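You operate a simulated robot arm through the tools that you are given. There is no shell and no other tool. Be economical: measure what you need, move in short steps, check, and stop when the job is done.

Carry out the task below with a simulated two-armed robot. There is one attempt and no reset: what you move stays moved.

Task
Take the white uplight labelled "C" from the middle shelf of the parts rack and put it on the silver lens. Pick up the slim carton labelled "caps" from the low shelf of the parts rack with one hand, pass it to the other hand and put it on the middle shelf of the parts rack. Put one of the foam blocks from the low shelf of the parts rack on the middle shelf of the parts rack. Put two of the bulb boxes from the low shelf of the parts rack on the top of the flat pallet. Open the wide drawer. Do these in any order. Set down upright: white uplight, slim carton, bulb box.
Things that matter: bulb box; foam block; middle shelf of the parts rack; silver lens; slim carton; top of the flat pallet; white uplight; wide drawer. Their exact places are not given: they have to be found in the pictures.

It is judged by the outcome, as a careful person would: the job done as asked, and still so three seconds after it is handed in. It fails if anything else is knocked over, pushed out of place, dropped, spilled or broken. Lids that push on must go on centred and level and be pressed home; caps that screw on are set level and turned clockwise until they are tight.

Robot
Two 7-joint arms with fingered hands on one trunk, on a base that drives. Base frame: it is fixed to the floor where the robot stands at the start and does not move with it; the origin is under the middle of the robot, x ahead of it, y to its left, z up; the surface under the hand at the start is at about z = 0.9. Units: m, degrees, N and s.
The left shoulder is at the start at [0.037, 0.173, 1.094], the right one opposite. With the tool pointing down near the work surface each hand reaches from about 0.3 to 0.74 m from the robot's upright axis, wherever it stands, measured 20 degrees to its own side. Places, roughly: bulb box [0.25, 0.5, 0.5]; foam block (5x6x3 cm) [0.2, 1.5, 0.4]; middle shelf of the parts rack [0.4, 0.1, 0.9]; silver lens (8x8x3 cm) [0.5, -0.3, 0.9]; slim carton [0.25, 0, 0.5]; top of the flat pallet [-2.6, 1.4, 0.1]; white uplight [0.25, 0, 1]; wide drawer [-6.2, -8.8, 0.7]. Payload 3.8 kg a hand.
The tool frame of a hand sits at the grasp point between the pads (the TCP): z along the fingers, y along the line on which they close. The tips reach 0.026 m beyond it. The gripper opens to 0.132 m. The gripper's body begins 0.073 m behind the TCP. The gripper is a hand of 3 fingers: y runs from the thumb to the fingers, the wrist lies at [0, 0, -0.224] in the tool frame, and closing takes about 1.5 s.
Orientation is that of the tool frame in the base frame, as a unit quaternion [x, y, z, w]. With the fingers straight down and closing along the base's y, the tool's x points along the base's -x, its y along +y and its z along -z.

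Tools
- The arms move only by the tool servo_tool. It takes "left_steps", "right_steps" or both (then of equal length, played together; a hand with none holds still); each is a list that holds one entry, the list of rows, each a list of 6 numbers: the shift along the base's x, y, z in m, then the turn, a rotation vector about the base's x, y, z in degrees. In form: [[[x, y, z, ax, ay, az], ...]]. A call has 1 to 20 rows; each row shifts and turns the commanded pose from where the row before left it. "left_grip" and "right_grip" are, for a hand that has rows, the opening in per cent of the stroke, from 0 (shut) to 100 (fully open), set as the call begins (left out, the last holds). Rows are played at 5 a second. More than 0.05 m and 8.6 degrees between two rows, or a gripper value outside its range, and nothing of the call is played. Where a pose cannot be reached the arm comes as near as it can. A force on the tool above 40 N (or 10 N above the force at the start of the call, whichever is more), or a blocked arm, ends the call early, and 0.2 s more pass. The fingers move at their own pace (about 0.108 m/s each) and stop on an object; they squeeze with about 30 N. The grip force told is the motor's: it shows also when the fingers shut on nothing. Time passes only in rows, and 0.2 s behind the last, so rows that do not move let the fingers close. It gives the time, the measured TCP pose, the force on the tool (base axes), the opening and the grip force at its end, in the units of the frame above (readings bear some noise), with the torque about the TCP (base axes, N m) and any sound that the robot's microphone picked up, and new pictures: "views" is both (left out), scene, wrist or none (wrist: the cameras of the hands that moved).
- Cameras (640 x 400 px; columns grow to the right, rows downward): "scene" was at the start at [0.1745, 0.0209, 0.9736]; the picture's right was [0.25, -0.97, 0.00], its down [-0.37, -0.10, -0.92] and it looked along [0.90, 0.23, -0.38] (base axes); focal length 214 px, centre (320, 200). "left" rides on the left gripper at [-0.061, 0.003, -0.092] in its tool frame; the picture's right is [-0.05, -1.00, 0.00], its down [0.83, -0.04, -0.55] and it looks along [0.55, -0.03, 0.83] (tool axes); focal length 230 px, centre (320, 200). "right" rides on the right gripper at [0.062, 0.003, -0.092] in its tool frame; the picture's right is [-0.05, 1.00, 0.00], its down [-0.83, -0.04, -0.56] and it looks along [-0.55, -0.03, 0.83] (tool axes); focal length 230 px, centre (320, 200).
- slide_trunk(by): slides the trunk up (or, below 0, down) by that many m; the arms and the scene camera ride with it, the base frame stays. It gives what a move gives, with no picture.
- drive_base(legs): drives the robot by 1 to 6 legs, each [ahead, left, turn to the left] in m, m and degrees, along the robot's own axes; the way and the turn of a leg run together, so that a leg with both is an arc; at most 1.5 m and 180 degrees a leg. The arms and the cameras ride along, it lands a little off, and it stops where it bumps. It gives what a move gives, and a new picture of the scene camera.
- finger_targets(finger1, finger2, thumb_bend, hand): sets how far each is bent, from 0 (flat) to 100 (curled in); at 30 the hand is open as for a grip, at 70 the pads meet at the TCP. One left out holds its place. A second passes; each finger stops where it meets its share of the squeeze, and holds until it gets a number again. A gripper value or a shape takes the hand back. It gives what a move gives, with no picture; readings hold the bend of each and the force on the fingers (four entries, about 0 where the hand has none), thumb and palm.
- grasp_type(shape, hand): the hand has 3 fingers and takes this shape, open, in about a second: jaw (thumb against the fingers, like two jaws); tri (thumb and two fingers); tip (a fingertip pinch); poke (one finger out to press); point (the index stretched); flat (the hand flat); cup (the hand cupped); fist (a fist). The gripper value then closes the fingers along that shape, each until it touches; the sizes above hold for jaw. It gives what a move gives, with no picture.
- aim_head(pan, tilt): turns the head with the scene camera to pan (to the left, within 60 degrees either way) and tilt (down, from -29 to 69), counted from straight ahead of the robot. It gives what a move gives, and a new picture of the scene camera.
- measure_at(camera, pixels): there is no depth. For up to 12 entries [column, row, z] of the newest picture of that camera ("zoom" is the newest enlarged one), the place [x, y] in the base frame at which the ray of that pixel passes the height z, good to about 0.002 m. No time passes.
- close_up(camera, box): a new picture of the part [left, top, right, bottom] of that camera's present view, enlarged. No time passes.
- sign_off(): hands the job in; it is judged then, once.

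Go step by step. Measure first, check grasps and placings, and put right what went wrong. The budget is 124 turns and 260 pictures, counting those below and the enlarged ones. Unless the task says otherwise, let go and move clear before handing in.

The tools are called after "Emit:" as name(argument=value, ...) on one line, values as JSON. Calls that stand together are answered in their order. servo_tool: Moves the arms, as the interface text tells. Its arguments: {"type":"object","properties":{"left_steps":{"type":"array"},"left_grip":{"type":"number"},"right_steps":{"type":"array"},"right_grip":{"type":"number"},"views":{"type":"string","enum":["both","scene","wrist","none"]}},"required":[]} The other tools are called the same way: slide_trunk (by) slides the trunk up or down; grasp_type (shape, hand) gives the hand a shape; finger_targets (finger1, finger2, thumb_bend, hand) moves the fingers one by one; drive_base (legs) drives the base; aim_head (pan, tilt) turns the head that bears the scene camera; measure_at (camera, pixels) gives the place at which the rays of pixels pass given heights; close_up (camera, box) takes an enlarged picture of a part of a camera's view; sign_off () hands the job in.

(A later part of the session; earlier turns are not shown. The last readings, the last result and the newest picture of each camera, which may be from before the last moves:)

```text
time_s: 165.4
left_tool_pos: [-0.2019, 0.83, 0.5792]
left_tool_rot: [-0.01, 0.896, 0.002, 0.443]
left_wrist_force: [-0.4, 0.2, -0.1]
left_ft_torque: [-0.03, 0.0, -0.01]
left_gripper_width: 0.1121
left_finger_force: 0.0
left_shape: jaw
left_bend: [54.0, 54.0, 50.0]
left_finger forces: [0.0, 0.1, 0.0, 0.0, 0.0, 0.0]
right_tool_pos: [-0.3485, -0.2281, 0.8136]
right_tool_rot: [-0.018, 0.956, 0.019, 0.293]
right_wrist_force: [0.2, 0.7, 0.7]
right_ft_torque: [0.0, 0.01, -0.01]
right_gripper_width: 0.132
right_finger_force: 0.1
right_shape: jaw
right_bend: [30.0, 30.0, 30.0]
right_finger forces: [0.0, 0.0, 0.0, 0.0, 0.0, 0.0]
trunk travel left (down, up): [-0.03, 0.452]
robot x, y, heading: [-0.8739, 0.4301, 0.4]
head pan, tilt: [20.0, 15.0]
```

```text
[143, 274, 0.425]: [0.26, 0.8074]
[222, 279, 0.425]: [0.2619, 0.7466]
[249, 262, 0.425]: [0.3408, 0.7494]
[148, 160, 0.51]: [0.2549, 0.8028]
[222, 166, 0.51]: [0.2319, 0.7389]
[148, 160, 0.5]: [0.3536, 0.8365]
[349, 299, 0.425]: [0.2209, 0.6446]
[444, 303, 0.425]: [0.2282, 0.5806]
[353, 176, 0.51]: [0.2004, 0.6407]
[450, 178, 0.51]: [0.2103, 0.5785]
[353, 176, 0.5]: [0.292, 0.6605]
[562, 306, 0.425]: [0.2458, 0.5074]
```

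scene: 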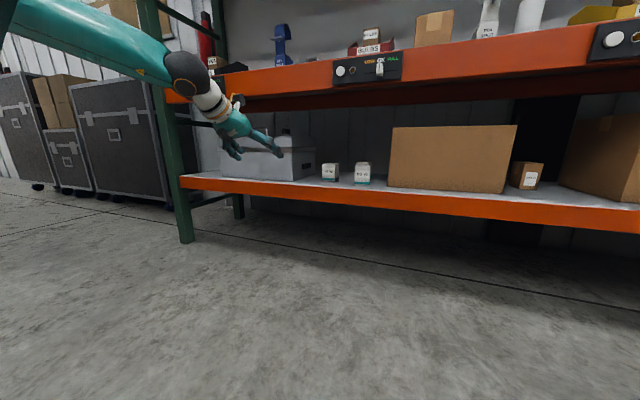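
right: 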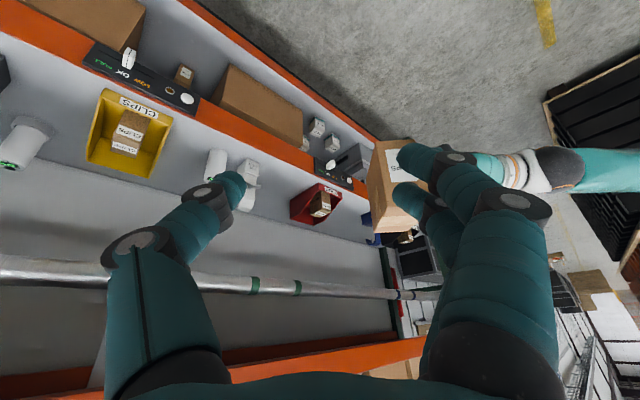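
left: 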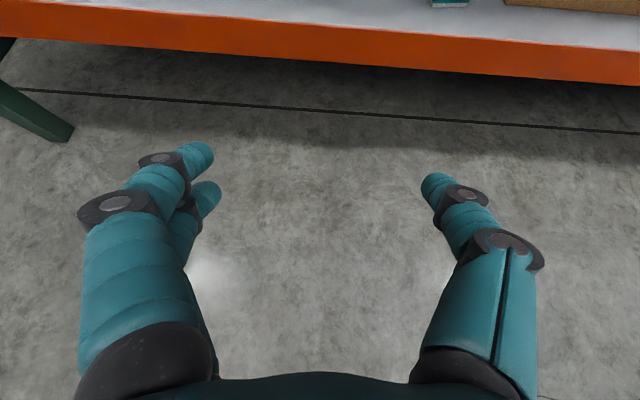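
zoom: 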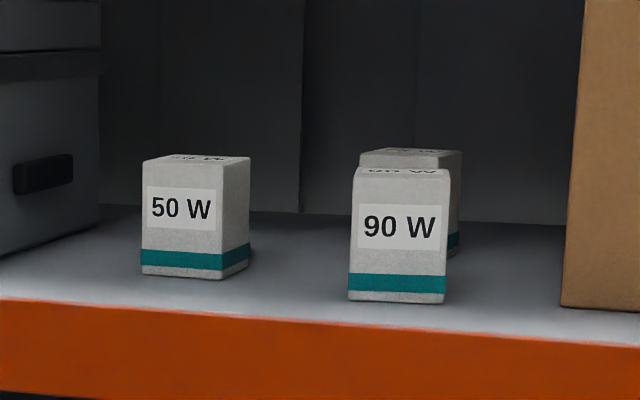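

50 W box: y 0.747–0.807, front x 0.26, top ~0.51. Approach it with the left hand.

Emit:
drive_base(legs=[[0.34, -0.053, 0]])

Emit:
servo_tool(left_steps=[[[0, 0, -0.03, 0, 0, 0], [0, 0, -0.03, 0, 0, 0], [0, 0, -0.03, 0, 0, 0]]], views="wrist")

```text
time_s: 167.7
left_tool_pos: [0.1399, 0.7848, 0.5804]
left_tool_rot: [-0.011, 0.896, 0.003, 0.444]
left_wrist_force: [0.3, 0.0, 0.4]
left_ft_torque: [0.02, -0.01, -0.01]
left_gripper_width: 0.1121
left_finger_force: 0.0
left_shape: jaw
left_bend: [54.0, 54.0, 50.0]
left_finger forces: [0.0, 0.1, 0.1, 0.0, 0.0, 0.1]
right_tool_pos: [-0.0049, -0.2758, 0.8142]
right_tool_rot: [-0.02, 0.956, 0.02, 0.293]
right_wrist_force: [0.7, -0.1, 0.0]
right_ft_torque: [0.01, -0.02, -0.02]
right_gripper_width: 0.132
right_finger_force: 0.1
right_shape: jaw
right_bend: [30.0, 30.0, 30.0]
right_finger forces: [0.0, 0.1, 0.0, 0.1, 0.0, 0.1]
trunk travel left (down, up): [-0.03, 0.452]
robot x, y, heading: [-0.5329, 0.3832, 0.8]
head pan, tilt: [20.0, 15.0]
```

scene: 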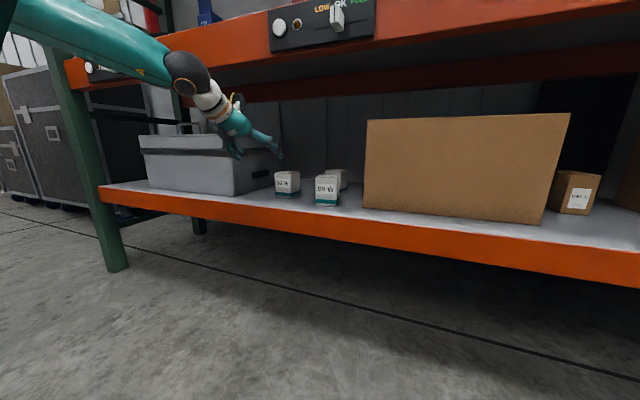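

```text
time_s: 168.4
left_tool_pos: [0.1394, 0.7837, 0.492]
left_tool_rot: [-0.01, 0.896, 0.003, 0.444]
left_wrist_force: [-0.9, -0.1, 0.0]
left_ft_torque: [-0.01, -0.01, -0.01]
left_gripper_width: 0.112
left_finger_force: 0.0
left_shape: jaw
left_bend: [54.0, 54.0, 50.0]
left_finger forces: [0.1, 0.0, 0.0, 0.1, 0.0, 0.0]
right_tool_pos: [-0.005, -0.2762, 0.8142]
right_tool_rot: [-0.02, 0.956, 0.021, 0.293]
right_wrist_force: [0.6, 0.8, 0.4]
right_ft_torque: [0.02, 0.01, -0.01]
right_gripper_width: 0.1319
right_finger_force: 0.1
right_shape: jaw
right_bend: [30.0, 30.0, 30.0]
right_finger forces: [0.0, 0.1, 0.0, 0.1, 0.1, 0.0]
trunk travel left (down, up): [-0.03, 0.452]
robot x, y, heading: [-0.5346, 0.3804, 0.6]
head pan, tilt: [20.0, 15.0]
```

left: 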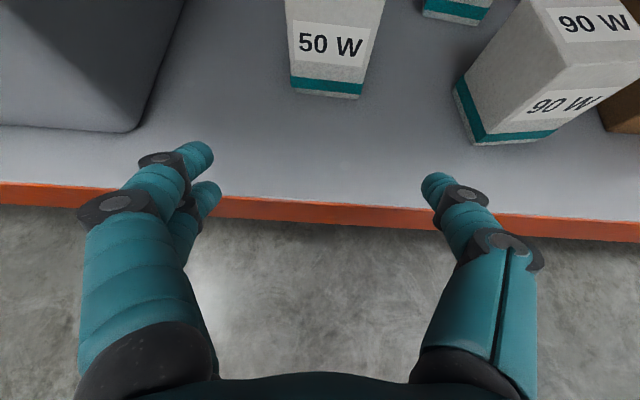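

Emit:
measure_at(camera="left", pixels=[[292, 88, 0.425], [362, 98, 0.425], [475, 142, 0.425], [455, 90, 0.425], [140, 130, 0.425]])

Emit:
servo_tool(left_steps=[[[0.03, -0.002, 0, 0, 0, 0], [0.04, -0.002, 0, 0, 0, 0], [0.03, -0.002, -0.004, 0, 0, 0]]], views="wrist")

```text
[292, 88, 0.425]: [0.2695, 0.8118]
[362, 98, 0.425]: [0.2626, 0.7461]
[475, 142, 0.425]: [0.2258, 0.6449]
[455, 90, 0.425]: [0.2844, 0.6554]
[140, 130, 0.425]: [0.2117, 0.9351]
```

```text
time_s: 169.2
left_tool_pos: [0.2407, 0.7784, 0.487]
left_tool_rot: [-0.009, 0.897, 0.002, 0.443]
left_wrist_force: [-0.2, 0.9, 0.1]
left_ft_torque: [0.01, 0.01, -0.02]
left_gripper_width: 0.112
left_finger_force: 0.1
left_shape: jaw
left_bend: [54.0, 54.0, 50.0]
left_finger forces: [0.1, 0.1, 0.0, 0.0, 0.0, 0.0]
right_tool_pos: [-0.0042, -0.2756, 0.8134]
right_tool_rot: [-0.019, 0.956, 0.02, 0.293]
right_wrist_force: [-0.4, 0.5, -0.3]
right_ft_torque: [0.04, -0.01, 0.02]
right_gripper_width: 0.1322
right_finger_force: 0.0
right_shape: jaw
right_bend: [30.0, 30.0, 30.0]
right_finger forces: [0.0, 0.0, 0.0, 0.0, 0.0, 0.0]
trunk travel left (down, up): [-0.03, 0.452]
robot x, y, heading: [-0.532, 0.377, 0.9]
head pan, tilt: [20.0, 15.0]
```

left: 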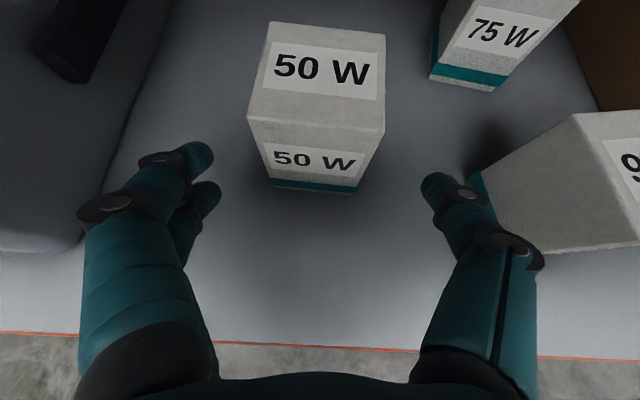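

Narrow a bit to stay clear of the 90 W box, finish the approach and grip.

Emit:
servo_tool(left_steps=[[[0, 0.001, 0, 0, 0, 0], [0.02, 0.001, -0.006, 0, 0, 0], [0.02, 0, -0.006, 0, 0, 0]]], left_grip=74, views="wrist")

Emit:
servo_tool(left_steps=[[[0, 0, 0, 0, 0, 0], [0, 0, 0, 0, 0, 0], [0, 0, 0, 0, 0, 0], [0, 0, 0, 0, 0, 0], [0, 0, 0, 0, 0, 0], [0, 0, 0, 0, 0, 0]]], left_grip=0, views="wrist")

```text
time_s: 170.1
left_tool_pos: [0.2792, 0.7801, 0.4738]
left_tool_rot: [-0.01, 0.896, 0.003, 0.444]
left_wrist_force: [0.6, -0.2, -0.4]
left_ft_torque: [0.01, -0.02, 0.01]
left_gripper_width: 0.0979
left_finger_force: 0.1
left_shape: jaw
left_bend: [64.0, 64.0, 61.0]
left_finger forces: [0.0, 0.0, 0.0, 0.0, 0.0, 0.0]
right_tool_pos: [-0.0043, -0.2748, 0.8149]
right_tool_rot: [-0.02, 0.956, 0.021, 0.293]
right_wrist_force: [0.0, -0.3, -0.5]
right_ft_torque: [0.01, 0.02, 0.01]
right_gripper_width: 0.1316
right_finger_force: 0.0
right_shape: jaw
right_bend: [30.0, 30.0, 30.0]
right_finger forces: [0.0, 0.0, 0.0, 0.0, 0.1, 0.0]
trunk travel left (down, up): [-0.03, 0.452]
robot x, y, heading: [-0.5321, 0.3766, 0.7]
head pan, tilt: [20.0, 15.0]
```

left: 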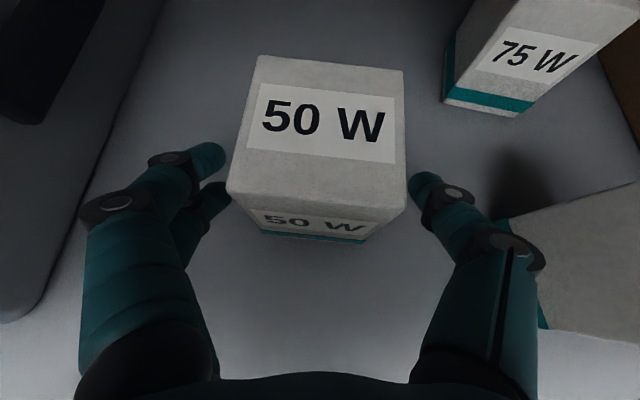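

```text
time_s: 171.4
left_tool_pos: [0.28, 0.7796, 0.4736]
left_tool_rot: [-0.01, 0.896, 0.003, 0.444]
left_wrist_force: [0.3, 0.2, 0.0]
left_ft_torque: [-0.01, 0.02, 0.04]
left_gripper_width: 0.0574
left_finger_force: 29.8
left_shape: jaw
left_bend: [73.0, 73.0, 70.0]
left_finger forces: [13.7, 13.5, 0.0, 0.0, 27.3, 0.1]
right_tool_pos: [-0.0044, -0.2751, 0.8138]
right_tool_rot: [-0.02, 0.956, 0.02, 0.293]
right_wrist_force: [0.2, 0.2, 0.2]
right_ft_torque: [0.02, 0.02, 0.01]
right_gripper_width: 0.1317
right_finger_force: 0.0
right_shape: jaw
right_bend: [30.0, 30.0, 30.0]
right_finger forces: [0.0, 0.0, 0.1, 0.1, 0.1, 0.1]
trunk travel left (down, up): [-0.03, 0.452]
robot x, y, heading: [-0.5367, 0.3777, 0.8]
head pan, tilt: [20.0, 15.0]
```

left: 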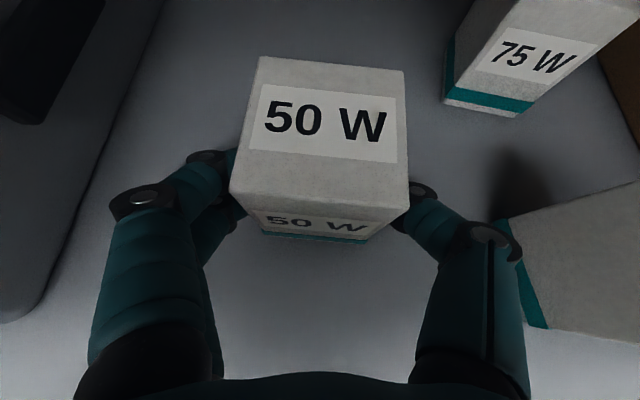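

Gripped. Lift, withdraw and back off; then bring the right hand in for the 90 W box.

Emit:
servo_tool(left_steps=[[[0, 0, 0.015, 0, 0, 0], [0, 0, 0.02, 0, 0, 0], [-0.04, 0, 0, 0, 0, 0], [-0.04, 0, 0, 0, 0, 0], [-0.03, 0, 0, 0, 0, 0]]], views="none")

Emit:
drive_base(legs=[[-0.3, 0, 0], [0, 0.45, 0]])

Emit:
servo_tool(right_steps=[[[0, 0.03, -0.03, 0, 0, 0], [0, 0.03, -0.03, 0, 0, 0], [0, 0.03, -0.03, 0, 0, 0], [0, 0.03, -0.03, 0, 0, 0], [0, 0.03, -0.03, 0, 0, 0], [0, 0.03, -0.03, 0, 0, 0], [0, 0.03, -0.03, 0, 0, 0], [0, 0.03, -0.03, 0, 0, 0], [0, 0.03, -0.02, 0, 0, 0], [0, 0.03, -0.02, 0, 0, 0]]], right_grip=80, views="both")

```text
time_s: 172.7
left_tool_pos: [0.1698, 0.78, 0.5089]
left_tool_rot: [-0.01, 0.896, 0.002, 0.443]
left_wrist_force: [0.3, -0.1, -1.3]
left_ft_torque: [0.01, 0.02, 0.01]
left_gripper_width: 0.0574
left_finger_force: 30.6
left_shape: jaw
left_bend: [73.0, 73.0, 70.0]
left_finger forces: [13.5, 13.5, 0.1, 0.0, 27.1, 0.0]
right_tool_pos: [-0.0051, -0.2759, 0.8146]
right_tool_rot: [-0.019, 0.956, 0.02, 0.292]
right_wrist_force: [-1.3, 0.4, -0.4]
right_ft_torque: [0.02, 0.02, 0.01]
right_gripper_width: 0.1319
right_finger_force: 0.0
right_shape: jaw
right_bend: [30.0, 30.0, 30.0]
right_finger forces: [0.1, 0.0, 0.0, 0.0, 0.0, 0.1]
trunk travel left (down, up): [-0.03, 0.452]
robot x, y, heading: [-0.5358, 0.3828, 0.5]
head pan, tilt: [20.0, 15.0]
```

```text
time_s: 178.8
left_tool_pos: [-0.1367, 1.2257, 0.5085]
left_tool_rot: [-0.011, 0.896, 0.003, 0.443]
left_wrist_force: [0.1, -0.5, -1.4]
left_ft_torque: [0.01, 0.02, -0.01]
left_gripper_width: 0.0571
left_finger_force: 30.1
left_shape: jaw
left_bend: [73.0, 73.0, 70.0]
left_finger forces: [13.6, 13.4, 0.1, 0.0, 27.0, 0.0]
right_tool_pos: [-0.3102, 0.1706, 0.8136]
right_tool_rot: [-0.019, 0.956, 0.02, 0.293]
right_wrist_force: [-0.4, 0.4, -0.1]
right_ft_torque: [0.01, -0.04, 0.01]
right_gripper_width: 0.1318
right_finger_force: 0.1
right_shape: jaw
right_bend: [30.0, 30.0, 30.0]
right_finger forces: [0.1, 0.0, 0.0, 0.0, 0.0, 0.1]
trunk travel left (down, up): [-0.03, 0.452]
robot x, y, heading: [-0.8397, 0.8239, 1.0]
head pan, tilt: [20.0, 15.0]
```

scene: 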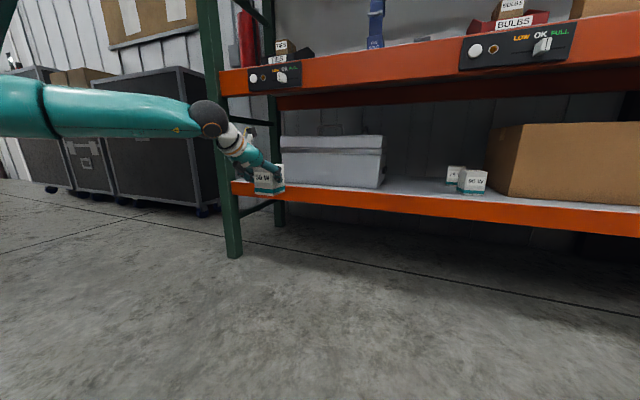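

```text
time_s: 181.0
left_tool_pos: [-0.1368, 1.2254, 0.5084]
left_tool_rot: [-0.011, 0.896, 0.003, 0.445]
left_wrist_force: [0.1, -0.2, -1.4]
left_ft_torque: [0.06, 0.06, 0.04]
left_gripper_width: 0.0574
left_finger_force: 30.0
left_shape: jaw
left_bend: [73.0, 73.0, 70.0]
left_finger forces: [13.8, 13.4, 0.2, 0.1, 27.1, 0.0]
right_tool_pos: [-0.3107, 0.471, 0.5331]
right_tool_rot: [-0.019, 0.956, 0.021, 0.293]
right_wrist_force: [0.5, 0.2, 0.7]
right_ft_torque: [0.03, 0.0, -0.03]
right_gripper_width: 0.1061
right_finger_force: 0.0
right_shape: jaw
right_bend: [59.0, 59.0, 55.0]
right_finger forces: [0.0, 0.0, 0.0, 0.0, 0.0, 0.0]
trunk travel left (down, up): [-0.03, 0.452]
robot x, y, heading: [-0.8401, 0.8234, 0.6]
head pan, tilt: [20.0, 15.0]
```

scene: 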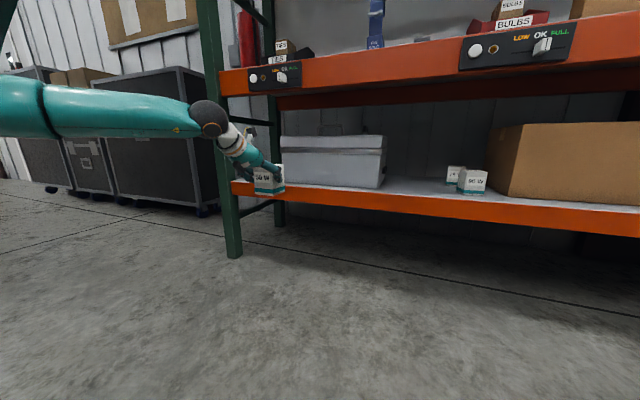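
right: 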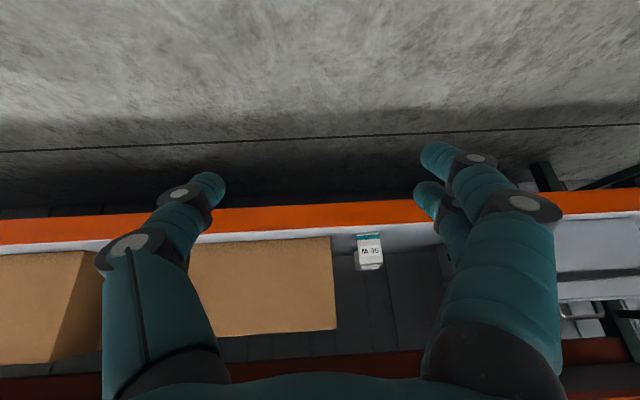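

Right hand is ready at φ≈34°. Retract the left hand (so it won't hit the rack), and drive in for the 90 W.

Emit:
servo_tool(left_steps=[[[-0.04, 0, 0.01, 0, 0, 0], [-0.04, 0, 0.01, 0, 0, 0], [-0.04, 0, 0.01, 0, 0, 0], [-0.04, 0, 0.01, 0, 0, 0], [-0.04, 0, 0.01, 0, 0, 0], [-0.04, 0, 0.01, 0, 0, 0], [-0.04, 0, 0.01, 0, 0, 0]]], right_steps=[[[0, 0, -0.005, 0, 0, 0], [0, 0, -0.005, 0, 0, 0], [0, 0, -0.005, 0, 0, 0], [0, 0, -0.005, 0, 0, 0], [0, 0, -0.005, 0, 0, 0], [0, 0, -0.005, 0, 0, 0], [0, 0, -0.005, 0, 0, 0]]], right_grip=74, views="none")

Emit:
drive_base(legs=[[0.4, 0.13, 0]])

Emit:
servo_tool(right_steps=[[[0, 0, 0.002, 0, 0, 0]]], views="wrist")

```text
time_s: 182.6
left_tool_pos: [-0.327, 1.2255, 0.5561]
left_tool_rot: [-0.01, 0.896, 0.003, 0.444]
left_wrist_force: [0.4, 0.0, -1.7]
left_ft_torque: [-0.02, 0.07, -0.01]
left_gripper_width: 0.0573
left_finger_force: 30.1
left_shape: jaw
left_bend: [73.0, 73.0, 70.0]
left_finger forces: [13.6, 13.5, 0.0, 0.0, 27.2, 0.0]
left hand out of reach, approached as far as the arm can: row 5, 6, 7
right_tool_pos: [-0.3107, 0.4713, 0.4993]
right_tool_rot: [-0.019, 0.956, 0.02, 0.293]
right_wrist_force: [0.3, 0.2, 0.0]
right_ft_torque: [-0.03, -0.02, 0.02]
right_gripper_width: 0.0982
right_finger_force: 0.1
right_shape: jaw
right_bend: [64.0, 64.0, 61.0]
right_finger forces: [0.0, 0.1, 0.0, 0.0, 0.0, 0.0]
trunk travel left (down, up): [-0.03, 0.452]
robot x, y, heading: [-0.8369, 0.8288, 0.8]
head pan, tilt: [20.0, 15.0]
```

```text
time_s: 185.2
left_tool_pos: [0.074, 1.3622, 0.5568]
left_tool_rot: [-0.012, 0.896, 0.004, 0.443]
left_wrist_force: [-0.7, 0.6, -1.3]
left_ft_torque: [-0.02, 0.04, 0.02]
left_gripper_width: 0.0573
left_finger_force: 29.6
left_shape: jaw
left_bend: [73.0, 73.0, 70.0]
left_finger forces: [13.8, 13.4, 0.0, 0.1, 27.2, 0.1]
right_tool_pos: [0.0912, 0.6064, 0.4989]
right_tool_rot: [-0.02, 0.956, 0.021, 0.293]
right_wrist_force: [-0.1, 0.4, 0.7]
right_ft_torque: [0.04, 0.03, -0.01]
right_gripper_width: 0.0981
right_finger_force: 0.0
right_shape: jaw
right_bend: [64.0, 64.0, 61.0]
right_finger forces: [0.1, 0.1, 0.1, 0.0, 0.0, 0.0]
trunk travel left (down, up): [-0.03, 0.452]
robot x, y, heading: [-0.4336, 0.9653, 1.2]
head pan, tilt: [20.0, 15.0]
```

scene: 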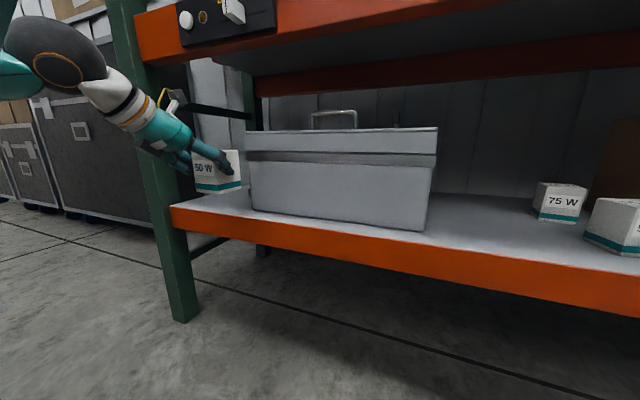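

```text
time_s: 185.6
left_tool_pos: [0.0742, 1.3627, 0.5558]
left_tool_rot: [-0.011, 0.897, 0.003, 0.443]
left_wrist_force: [-0.2, 0.5, -1.5]
left_ft_torque: [-0.01, 0.01, -0.02]
left_gripper_width: 0.0572
left_finger_force: 30.0
left_shape: jaw
left_bend: [73.0, 73.0, 70.0]
left_finger forces: [13.7, 13.5, 0.0, 0.0, 27.2, 0.0]
right_tool_pos: [0.0913, 0.6073, 0.4998]
right_tool_rot: [-0.02, 0.955, 0.021, 0.294]
right_wrist_force: [0.2, 0.4, 0.6]
right_ft_torque: [-0.01, 0.0, 0.03]
right_gripper_width: 0.0979
right_finger_force: 0.1
right_shape: jaw
right_bend: [64.0, 64.0, 61.0]
right_finger forces: [0.0, 0.0, 0.0, 0.0, 0.0, 0.0]
trunk travel left (down, up): [-0.03, 0.452]
robot x, y, heading: [-0.4391, 0.9636, 0.8]
head pan, tilt: [20.0, 15.0]
```

right: 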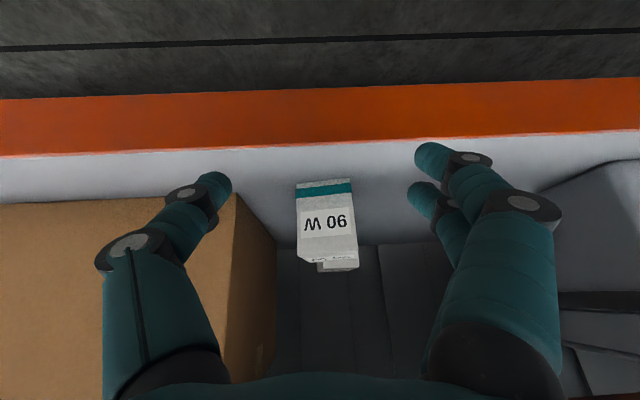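

Emit:
measure_at(camera="right", pixels=[[297, 184, 0.425], [351, 179, 0.425], [236, 194, 0.425], [298, 262, 0.51], [357, 254, 0.51], [320, 145, 0.425]])

```text
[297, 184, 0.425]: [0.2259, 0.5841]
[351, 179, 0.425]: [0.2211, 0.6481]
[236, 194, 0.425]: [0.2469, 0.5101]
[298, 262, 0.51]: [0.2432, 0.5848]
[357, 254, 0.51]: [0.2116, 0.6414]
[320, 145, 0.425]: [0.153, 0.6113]
```

Emit:
servo_tool(right_steps=[[[0.03, 0.003, -0.005, 0, 0, 0], [0.035, 0.002, -0.005, 0, 0, 0], [0.035, 0.002, -0.005, 0, 0, 0], [0.03, 0, -0.005, 0, 0, 0], [0.026, 0, -0.005, 0, 0, 0]]], views="wrist")

Emit:
servo_tool(right_steps=[[[0, 0, 0, 0, 0, 0], [0, 0, 0, 0, 0, 0], [0, 0, 0, 0, 0, 0], [0, 0, 0, 0, 0, 0], [0, 0, 0, 0, 0, 0], [0, 0, 0, 0, 0, 0]]], right_grip=0, views="wrist")

```text
time_s: 186.8
left_tool_pos: [0.0743, 1.3621, 0.5573]
left_tool_rot: [-0.01, 0.896, 0.002, 0.443]
left_wrist_force: [0.1, -0.9, -0.6]
left_ft_torque: [-0.02, 0.01, -0.02]
left_gripper_width: 0.0573
left_finger_force: 29.7
left_shape: jaw
left_bend: [73.0, 73.0, 70.0]
left_finger forces: [13.6, 13.4, 0.1, 0.0, 27.2, 0.0]
right_tool_pos: [0.2483, 0.6141, 0.4773]
right_tool_rot: [-0.021, 0.956, 0.02, 0.293]
right_wrist_force: [0.7, -0.3, 1.5]
right_ft_torque: [0.01, -0.01, -0.01]
right_gripper_width: 0.0981
right_finger_force: 0.1
right_shape: jaw
right_bend: [64.0, 64.0, 61.0]
right_finger forces: [0.0, 0.0, 0.1, 0.0, 0.0, 0.0]
trunk travel left (down, up): [-0.03, 0.452]
robot x, y, heading: [-0.4384, 0.9606, 0.8]
head pan, tilt: [20.0, 15.0]
```

right: 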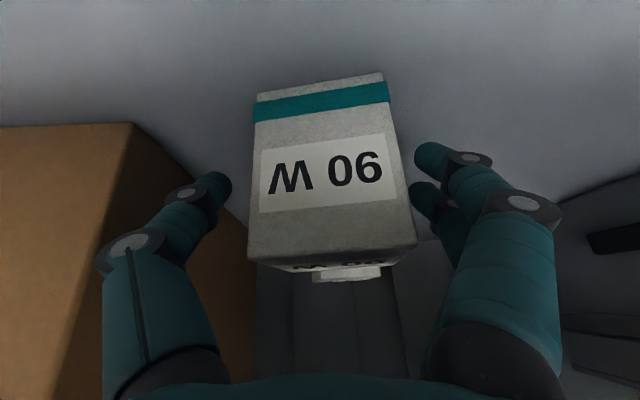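

```text
time_s: 188.2
left_tool_pos: [0.0754, 1.3631, 0.5558]
left_tool_rot: [-0.011, 0.896, 0.003, 0.444]
left_wrist_force: [0.3, -0.3, -1.9]
left_ft_torque: [-0.02, 0.01, 0.04]
left_gripper_width: 0.0575
left_finger_force: 29.9
left_shape: jaw
left_bend: [73.0, 73.0, 70.0]
left_finger forces: [13.8, 13.5, 0.1, 0.0, 27.2, 0.1]
right_tool_pos: [0.2475, 0.6142, 0.4751]
right_tool_rot: [-0.021, 0.955, 0.021, 0.294]
right_wrist_force: [-0.2, -1.1, -0.2]
right_ft_torque: [0.01, -0.03, 0.01]
right_gripper_width: 0.0577
right_finger_force: 29.8
right_shape: jaw
right_bend: [73.0, 73.0, 70.0]
right_finger forces: [13.6, 13.5, 0.0, 0.0, 27.1, 0.0]
trunk travel left (down, up): [-0.03, 0.452]
robot x, y, heading: [-0.4397, 0.9607, 0.8]
head pan, tilt: [20.0, 15.0]
```

right: 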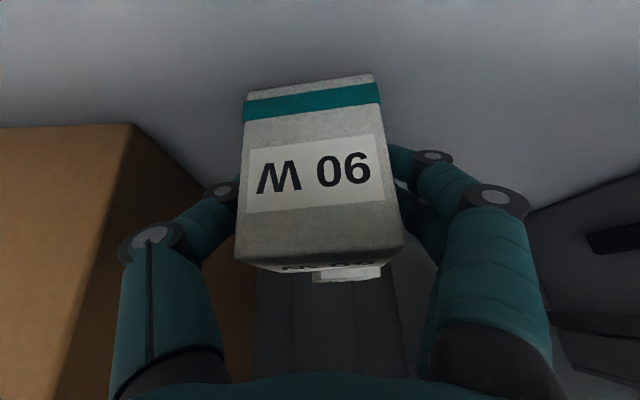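

Both boxes in hand. Lift, withdraw, back off, and turn round to find the flat pallet.

Emit:
servo_tool(right_steps=[[[0, 0, 0.015, 0, 0, 0], [0, 0, 0.02, 0, 0, 0], [-0.04, 0, 0, 0, 0, 0], [-0.04, 0, 0, 0, 0, 0], [-0.04, 0, 0, 0, 0, 0]]], views="none")

Emit:
drive_base(legs=[[-0.55, -0.3, 0], [0, 0, -120]])

Emit:
aim_head(pan=-45, tilt=25)

```text
time_s: 189.4
left_tool_pos: [0.0742, 1.3624, 0.5578]
left_tool_rot: [-0.011, 0.896, 0.002, 0.444]
left_wrist_force: [0.2, -0.3, -0.2]
left_ft_torque: [-0.02, 0.04, 0.0]
left_gripper_width: 0.0575
left_finger_force: 30.2
left_shape: jaw
left_bend: [73.0, 73.0, 70.0]
left_finger forces: [13.7, 13.4, 0.0, 0.0, 27.3, 0.1]
right_tool_pos: [0.1272, 0.6141, 0.5119]
right_tool_rot: [-0.02, 0.955, 0.021, 0.294]
right_wrist_force: [0.0, -0.5, 0.0]
right_ft_torque: [-0.01, 0.02, 0.01]
right_gripper_width: 0.0575
right_finger_force: 30.3
right_shape: jaw
right_bend: [73.0, 73.0, 70.0]
right_finger forces: [13.7, 13.5, 0.1, 0.1, 27.2, 0.0]
trunk travel left (down, up): [-0.03, 0.452]
robot x, y, heading: [-0.4353, 0.9633, 1.2]
head pan, tilt: [20.0, 15.0]
```

```text
time_s: 197.8
left_tool_pos: [-0.8871, 0.0113, 0.5562]
left_tool_rot: [0.77, 0.457, -0.384, 0.225]
left_wrist_force: [-0.3, -0.9, -2.0]
left_ft_torque: [0.02, 0.0, 0.01]
left_gripper_width: 0.0572
left_finger_force: 30.2
left_shape: jaw
left_bend: [73.0, 73.0, 70.0]
left_finger forces: [13.7, 13.4, 0.0, 0.0, 27.0, 0.0]
right_tool_pos: [-1.563, 0.3414, 0.513]
right_tool_rot: [0.818, 0.495, -0.244, 0.164]
right_wrist_force: [-1.1, 0.3, -1.3]
right_ft_torque: [0.04, 0.02, 0.03]
right_gripper_width: 0.0572
right_finger_force: 30.2
right_shape: jaw
right_bend: [73.0, 73.0, 70.0]
right_finger forces: [13.5, 13.2, 0.1, 0.0, 26.7, 0.0]
trunk travel left (down, up): [-0.03, 0.452]
robot x, y, heading: [-0.9798, 0.6544, -119.3]
head pan, tilt: [20.0, 15.0]
```

scene: 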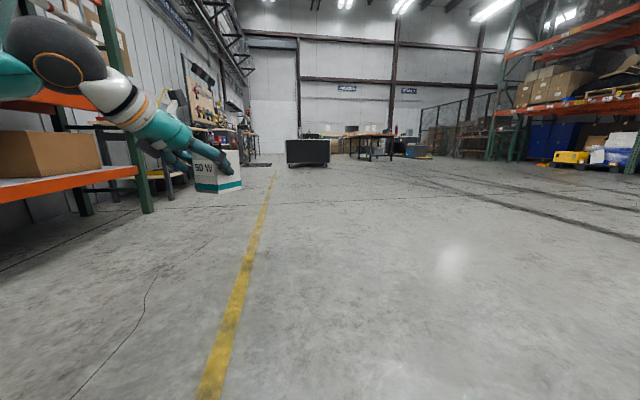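

```text
time_s: 199.2
left_tool_pos: [-0.8867, 0.0124, 0.5567]
left_tool_rot: [0.77, 0.458, -0.383, 0.225]
left_wrist_force: [1.1, 0.0, -1.0]
left_ft_torque: [0.04, -0.01, -0.03]
left_gripper_width: 0.0574
left_finger_force: 30.1
left_shape: jaw
left_bend: [73.0, 73.0, 70.0]
left_finger forces: [13.6, 13.4, 0.1, 0.0, 26.9, 0.0]
right_tool_pos: [-1.5628, 0.3417, 0.5121]
right_tool_rot: [0.818, 0.495, -0.244, 0.165]
right_wrist_force: [-0.4, -0.1, -2.0]
right_ft_torque: [0.02, 0.01, 0.01]
right_gripper_width: 0.0571
right_finger_force: 30.1
right_shape: jaw
right_bend: [73.0, 73.0, 70.0]
right_finger forces: [13.6, 13.3, 0.0, 0.0, 26.8, 0.0]
trunk travel left (down, up): [-0.03, 0.452]
robot x, y, heading: [-0.977, 0.6558, -119.3]
head pan, tilt: [-45.0, 25.0]
```

scene: 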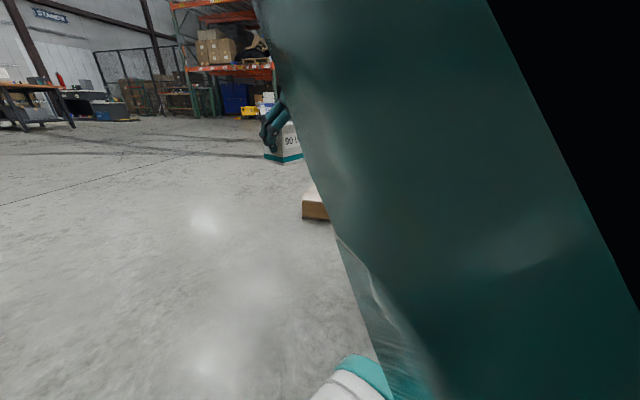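

A wooden edge peeks at (315,205). Turn further right to face the pallet.

Emit:
drive_base(legs=[[0, 0, -75]])

Emit:
aim_head(pan=0, tilt=30)

```text
time_s: 202.8
left_tool_pos: [-1.5773, 0.4029, 0.556]
left_tool_rot: [0.89, -0.107, -0.441, -0.055]
left_wrist_force: [-0.2, -1.1, -1.0]
left_ft_torque: [-0.01, -0.01, -0.02]
left_gripper_width: 0.0566
left_finger_force: 29.8
left_shape: jaw
left_bend: [73.0, 73.0, 70.0]
left_finger forces: [13.4, 13.4, 0.0, 0.0, 26.9, 0.0]
right_tool_pos: [-1.4321, 1.14, 0.5129]
right_tool_rot: [0.95, -0.107, -0.293, -0.019]
right_wrist_force: [0.1, 0.0, -1.2]
right_ft_torque: [0.01, -0.02, 0.0]
right_gripper_width: 0.0567
right_finger_force: 29.7
right_shape: jaw
right_bend: [73.0, 73.0, 70.0]
right_finger forces: [13.4, 13.4, 0.0, 0.1, 26.7, 0.0]
trunk travel left (down, up): [-0.03, 0.452]
robot x, y, heading: [-0.9773, 0.6556, 165.8]
head pan, tilt: [-45.0, 25.0]
```

scene: 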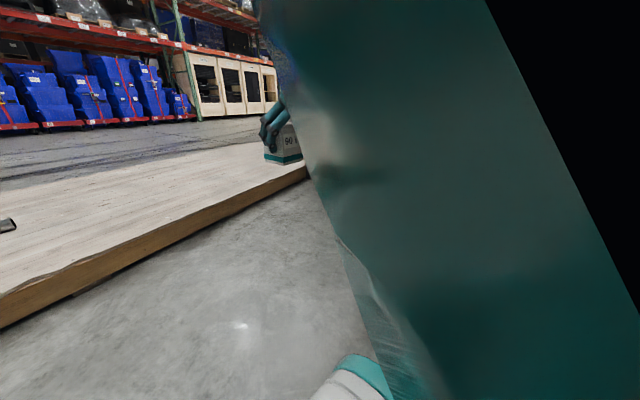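

```text
time_s: 204.0
left_tool_pos: [-1.5769, 0.4035, 0.5568]
left_tool_rot: [0.89, -0.108, -0.44, -0.056]
left_wrist_force: [0.5, -0.5, -1.2]
left_ft_torque: [-0.04, 0.0, 0.02]
left_gripper_width: 0.0567
left_finger_force: 29.7
left_shape: jaw
left_bend: [73.0, 73.0, 70.0]
left_finger forces: [13.5, 13.4, 0.0, 0.0, 26.9, 0.1]
right_tool_pos: [-1.4319, 1.14, 0.5119]
right_tool_rot: [0.95, -0.108, -0.293, -0.019]
right_wrist_force: [0.0, -0.2, -1.3]
right_ft_torque: [-0.01, -0.01, -0.04]
right_gripper_width: 0.0571
right_finger_force: 29.9
right_shape: jaw
right_bend: [73.0, 73.0, 70.0]
right_finger forces: [13.4, 13.3, 0.1, 0.1, 26.7, 0.1]
trunk travel left (down, up): [-0.03, 0.452]
robot x, y, heading: [-0.9817, 0.6577, 165.9]
head pan, tilt: [0.0, 30.0]
```

scene: 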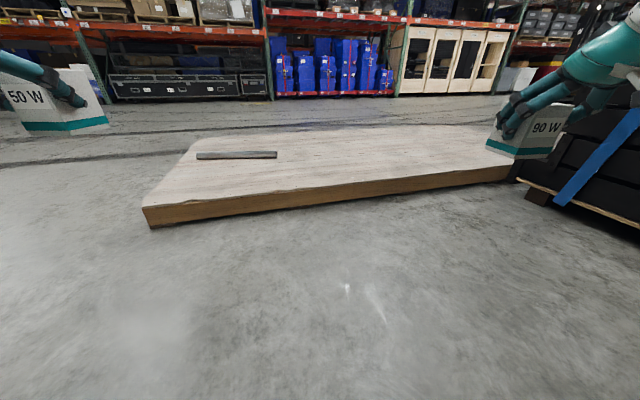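

The pallet deck is ahead; measure its edge, the dark strip on it, and the stacked goods at right.

Emit:
measure_at(camera="scene", pixels=[[145, 207, 0.12], [151, 228, 0.0], [330, 184, 0.12], [330, 203, 0.0], [505, 166, 0.12], [197, 155, 0.12], [277, 154, 0.12], [195, 140, 0.12], [535, 203, 0.0], [240, 198, 0.12], [240, 216, 0.0]])

```text
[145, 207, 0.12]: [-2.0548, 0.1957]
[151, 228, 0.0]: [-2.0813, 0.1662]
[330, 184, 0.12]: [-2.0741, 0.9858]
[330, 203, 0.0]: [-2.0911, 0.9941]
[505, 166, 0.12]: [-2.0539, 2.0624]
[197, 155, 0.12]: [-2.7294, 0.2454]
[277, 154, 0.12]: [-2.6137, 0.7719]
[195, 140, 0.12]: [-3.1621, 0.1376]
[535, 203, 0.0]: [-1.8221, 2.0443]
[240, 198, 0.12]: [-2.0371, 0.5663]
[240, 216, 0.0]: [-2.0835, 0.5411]
```

Pallet front edge x≈-2.08, deck z≈0.115. Square up to it and approach.

Emit:
drive_base(legs=[[0, 0, 14], [0.65, -0.25, 0]])

Emit:
servo_tool(left_steps=[[[0, 0, -0.04, 0, 0, 0], [0, 0, -0.04, 0, 0, 0], [0, 0, -0.04, 0, 0, 0], [0, 0, -0.04, 0, 0, 0]]], right_steps=[[[0, 0, -0.04, 0, 0, 0], [0, 0, -0.04, 0, 0, 0], [0, 0, -0.04, 0, 0, 0], [0, 0, -0.04, 0, 0, 0]]], views="both")

```text
time_s: 208.6
left_tool_pos: [-2.1453, 0.5198, 0.557]
left_tool_rot: [0.897, 0.001, -0.443, -0.002]
left_wrist_force: [1.0, 0.2, -1.2]
left_ft_torque: [0.04, 0.0, -0.02]
left_gripper_width: 0.0564
left_finger_force: 29.7
left_shape: jaw
left_bend: [73.0, 73.0, 70.0]
left_finger forces: [13.5, 13.4, 0.0, 0.1, 26.8, 0.1]
right_tool_pos: [-2.1812, 1.2711, 0.5124]
right_tool_rot: [0.956, 0.009, -0.293, 0.017]
right_wrist_force: [-0.5, 0.3, -1.2]
right_ft_torque: [0.0, -0.01, -0.01]
right_gripper_width: 0.0571
right_finger_force: 29.5
right_shape: jaw
right_bend: [73.0, 73.0, 70.0]
right_finger forces: [13.5, 13.3, 0.1, 0.0, 26.8, 0.0]
trunk travel left (down, up): [-0.03, 0.452]
robot x, y, heading: [-1.6245, 0.9082, 179.6]
head pan, tilt: [0.0, 30.0]
```

scene: 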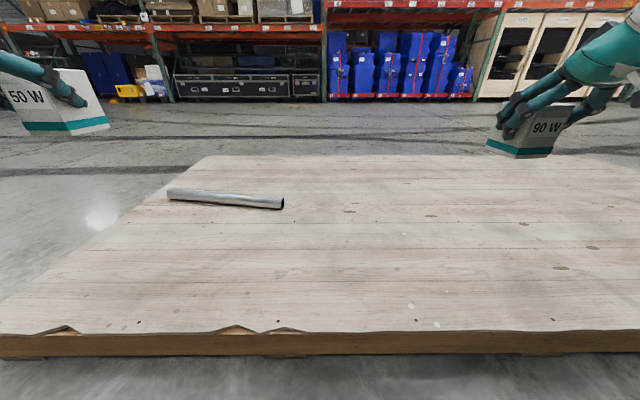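

```text
time_s: 209.6
left_tool_pos: [-2.1458, 0.5209, 0.3976]
left_tool_rot: [0.896, 0.001, -0.444, -0.002]
left_wrist_force: [0.3, -0.3, -1.6]
left_ft_torque: [-0.01, -0.01, -0.02]
left_gripper_width: 0.0566
left_finger_force: 29.8
left_shape: jaw
left_bend: [73.0, 73.0, 70.0]
left_finger forces: [13.5, 13.2, 0.1, 0.0, 26.9, 0.0]
right_tool_pos: [-2.1831, 1.2705, 0.3528]
right_tool_rot: [0.956, 0.009, -0.294, 0.017]
right_wrist_force: [0.1, 0.0, -1.5]
right_ft_torque: [-0.01, 0.01, -0.01]
right_gripper_width: 0.0568
right_finger_force: 30.1
right_shape: jaw
right_bend: [73.0, 73.0, 70.0]
right_finger forces: [13.4, 13.4, 0.1, 0.0, 26.7, 0.0]
trunk travel left (down, up): [-0.03, 0.452]
robot x, y, heading: [-1.6243, 0.9084, 179.5]
head pan, tilt: [0.0, 30.0]
```

scene: 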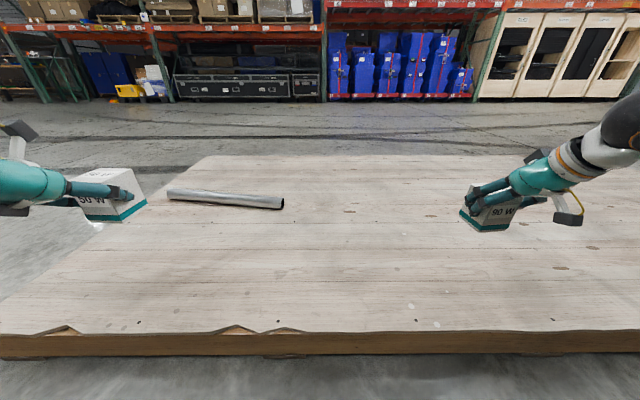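
right: 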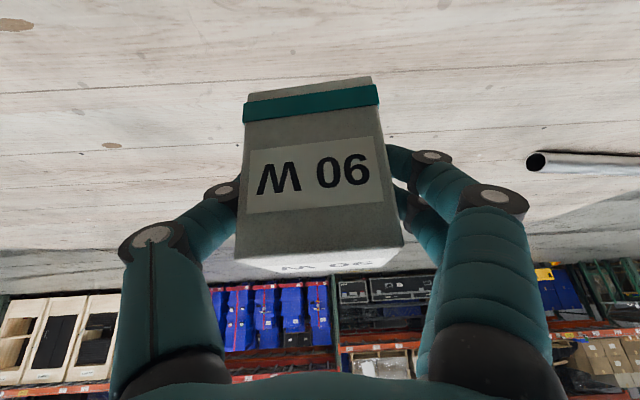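
left: 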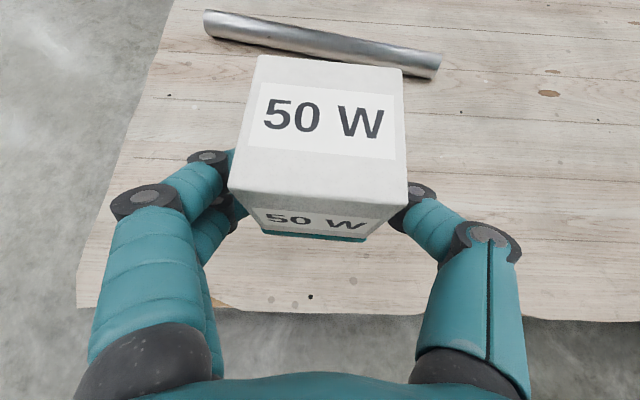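

Emit:
measure_at(camera="scene", pixels=[[320, 332, 0.115], [320, 355, 0.0], [284, 205, 0.13], [168, 193, 0.13], [5, 300, 0.115]])

Emit:
measure_at(camera="left", pixels=[[420, 315, 0.115], [90, 305, 0.115], [135, 170, 0.115], [210, 35, 0.115], [435, 78, 0.115]])

```text
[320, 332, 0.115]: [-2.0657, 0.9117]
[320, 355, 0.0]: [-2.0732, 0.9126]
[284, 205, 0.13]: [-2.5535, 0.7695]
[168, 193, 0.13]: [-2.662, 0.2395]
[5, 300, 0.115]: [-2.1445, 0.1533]
```

```text
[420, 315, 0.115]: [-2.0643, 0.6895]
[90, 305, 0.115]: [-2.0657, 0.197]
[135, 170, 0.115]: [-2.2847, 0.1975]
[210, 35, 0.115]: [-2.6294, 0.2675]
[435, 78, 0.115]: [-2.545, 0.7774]
```

Deck z≈0.115, edge x≈-2.067, tube is further in (x≈-2.55). Lower both boxes, moving slightly inward.

Emit:
servo_tool(left_steps=[[[-0.016, 0, -0.04, 0, 0, 0], [-0.016, 0, -0.04, 0, 0, 0], [-0.016, 0, -0.04, 0, 0, 0], [-0.016, 0, -0.04, 0, 0, 0], [-0.016, 0, -0.044, 0, 0, 0]]], right_steps=[[[-0.01, 0, -0.03, 0, 0, 0], [-0.01, 0, -0.03, 0, 0, 0], [-0.01, 0, -0.03, 0, 0, 0], [-0.01, 0, -0.03, 0, 0, 0], [-0.01, 0, -0.038, 0, 0, 0]]], views="both")

```text
time_s: 210.8
left_tool_pos: [-2.2267, 0.5193, 0.1912]
left_tool_rot: [0.896, 0.001, -0.443, -0.002]
left_wrist_force: [-0.2, 0.0, -1.5]
left_ft_torque: [0.01, -0.02, -0.02]
left_gripper_width: 0.0563
left_finger_force: 30.2
left_shape: jaw
left_bend: [73.0, 73.0, 70.0]
left_finger forces: [13.4, 13.3, 0.0, 0.0, 26.7, 0.0]
right_tool_pos: [-2.2321, 1.2702, 0.1925]
right_tool_rot: [0.956, 0.01, -0.294, 0.018]
right_wrist_force: [-0.3, -0.6, -0.9]
right_ft_torque: [-0.01, 0.01, 0.0]
right_gripper_width: 0.0567
right_finger_force: 30.7
right_shape: jaw
right_bend: [73.0, 73.0, 70.0]
right_finger forces: [13.3, 13.2, 0.1, 0.0, 26.6, 0.1]
trunk travel left (down, up): [-0.03, 0.452]
robot x, y, heading: [-1.6239, 0.9071, 179.5]
head pan, tilt: [0.0, 30.0]
```

scene: 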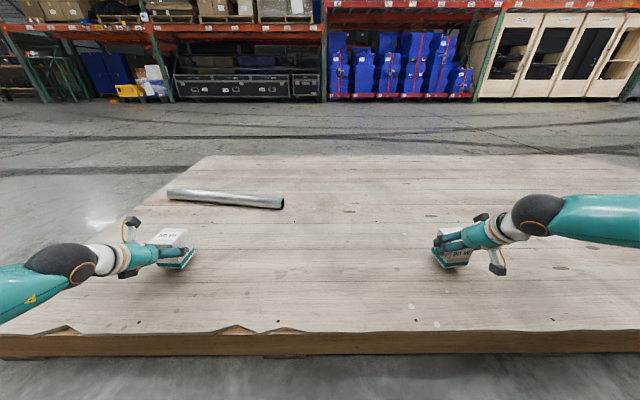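
right: 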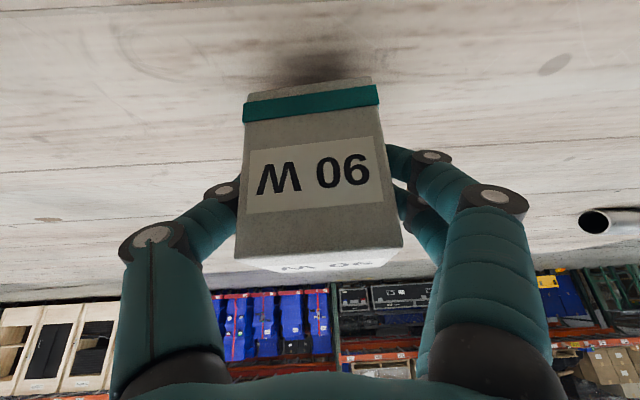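
left: 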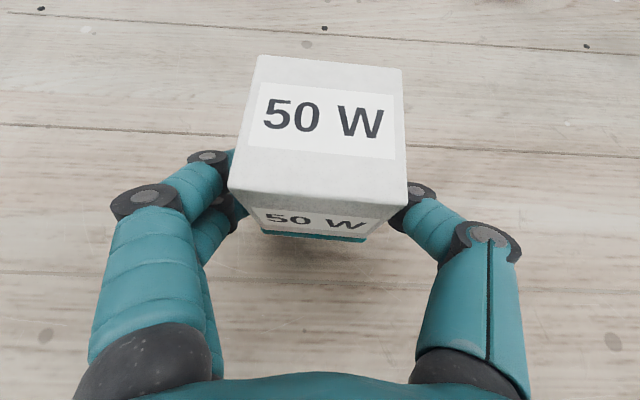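

Emit:
servo_tool(left_steps=[[[0, 0, -0.01, 0, 0, 0], [0, 0, -0.008, 0, 0, 0], [0, 0, -0.004, 0, 0, 0]]], right_steps=[[[0, 0, -0.01, 0, 0, 0], [0, 0, -0.008, 0, 0, 0], [0, 0, -0.004, 0, 0, 0]]], views="none")

Emit:
servo_tool(left_steps=[[[0, 0, -0.003, 0, 0, 0], [0, 0, -0.002, 0, 0, 0]]], views="none")

Emit:
servo_tool(right_steps=[[[0, 0, -0.003, 0, 0, 0], [0, 0, -0.002, 0, 0, 0]]], views="none")

Emit:
close_up(camera="scene", box=[120, 200, 520, 300])

```text
time_s: 211.6
left_tool_pos: [-2.226, 0.5194, 0.1713]
left_tool_rot: [0.895, 0.001, -0.445, -0.002]
left_wrist_force: [2.0, -0.7, 4.2]
left_ft_torque: [-0.03, 0.03, -0.03]
left_gripper_width: 0.0562
left_finger_force: 30.3
left_shape: jaw
left_bend: [73.0, 73.0, 70.0]
left_finger forces: [14.0, 13.6, 0.0, 0.0, 27.5, 0.0]
right_tool_pos: [-2.233, 1.2698, 0.1725]
right_tool_rot: [0.956, 0.009, -0.294, 0.017]
right_wrist_force: [2.4, 0.1, 7.0]
right_ft_torque: [0.02, 0.01, -0.01]
right_gripper_width: 0.0565
right_finger_force: 30.0
right_shape: jaw
right_bend: [73.0, 73.0, 70.0]
right_finger forces: [14.5, 14.3, 0.0, 0.0, 27.8, 0.1]
trunk travel left (down, up): [-0.03, 0.452]
robot x, y, heading: [-1.626, 0.9118, 179.6]
head pan, tilt: [0.0, 30.0]
```

```text
time_s: 212.2
left_tool_pos: [-2.2272, 0.5208, 0.1705]
left_tool_rot: [0.893, 0.0, -0.449, -0.003]
left_wrist_force: [12.1, -0.1, 28.1]
left_ft_torque: [-0.04, 0.26, 0.03]
left_gripper_width: 0.0565
left_finger_force: 29.5
left_shape: jaw
left_bend: [74.0, 74.0, 70.0]
left_finger forces: [15.9, 15.8, 0.0, 0.0, 32.1, 0.0]
right_tool_pos: [-2.2313, 1.2694, 0.1732]
right_tool_rot: [0.955, 0.01, -0.295, 0.018]
right_wrist_force: [-1.8, -1.3, 4.1]
right_ft_torque: [0.02, 0.01, -0.02]
right_gripper_width: 0.057
right_finger_force: 30.5
right_shape: jaw
right_bend: [73.0, 73.0, 70.0]
right_finger forces: [14.3, 14.3, 0.0, 0.0, 27.9, 0.0]
trunk travel left (down, up): [-0.03, 0.452]
robot x, y, heading: [-1.6181, 0.9091, 179.5]
head pan, tilt: [0.0, 30.0]
```

```text
time_s: 212.8
left_tool_pos: [-2.2275, 0.5206, 0.171]
left_tool_rot: [0.894, 0.0, -0.449, -0.002]
left_wrist_force: [5.4, -3.1, 27.5]
left_ft_torque: [-0.15, 0.31, 0.05]
left_gripper_width: 0.0568
left_finger_force: 29.9
left_shape: jaw
left_bend: [74.0, 74.0, 70.0]
left_finger forces: [16.4, 16.3, 0.0, 0.0, 29.8, 0.0]
right_tool_pos: [-2.2316, 1.2709, 0.172]
right_tool_rot: [0.954, 0.009, -0.299, 0.017]
right_wrist_force: [10.1, 0.2, 29.5]
right_ft_torque: [0.02, 0.12, -0.04]
right_gripper_width: 0.0568
right_finger_force: 29.6
right_shape: jaw
right_bend: [74.0, 73.0, 71.0]
right_finger forces: [16.6, 16.0, 0.1, 0.0, 32.1, 0.0]
trunk travel left (down, up): [-0.03, 0.452]
robot x, y, heading: [-1.6256, 0.9079, 179.8]
head pan, tilt: [0.0, 30.0]
```

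```text
1.60 times, centred on (320, 250) of scene
```

zoom: 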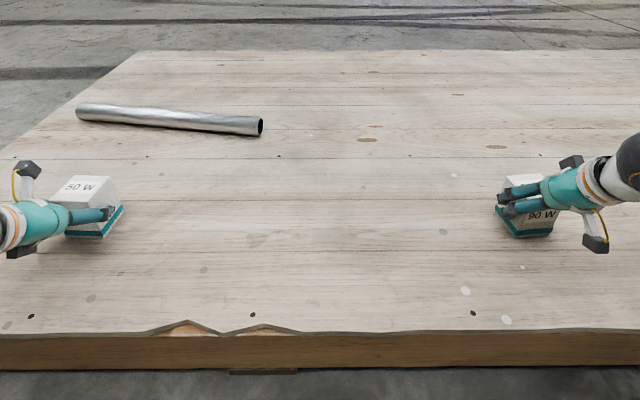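

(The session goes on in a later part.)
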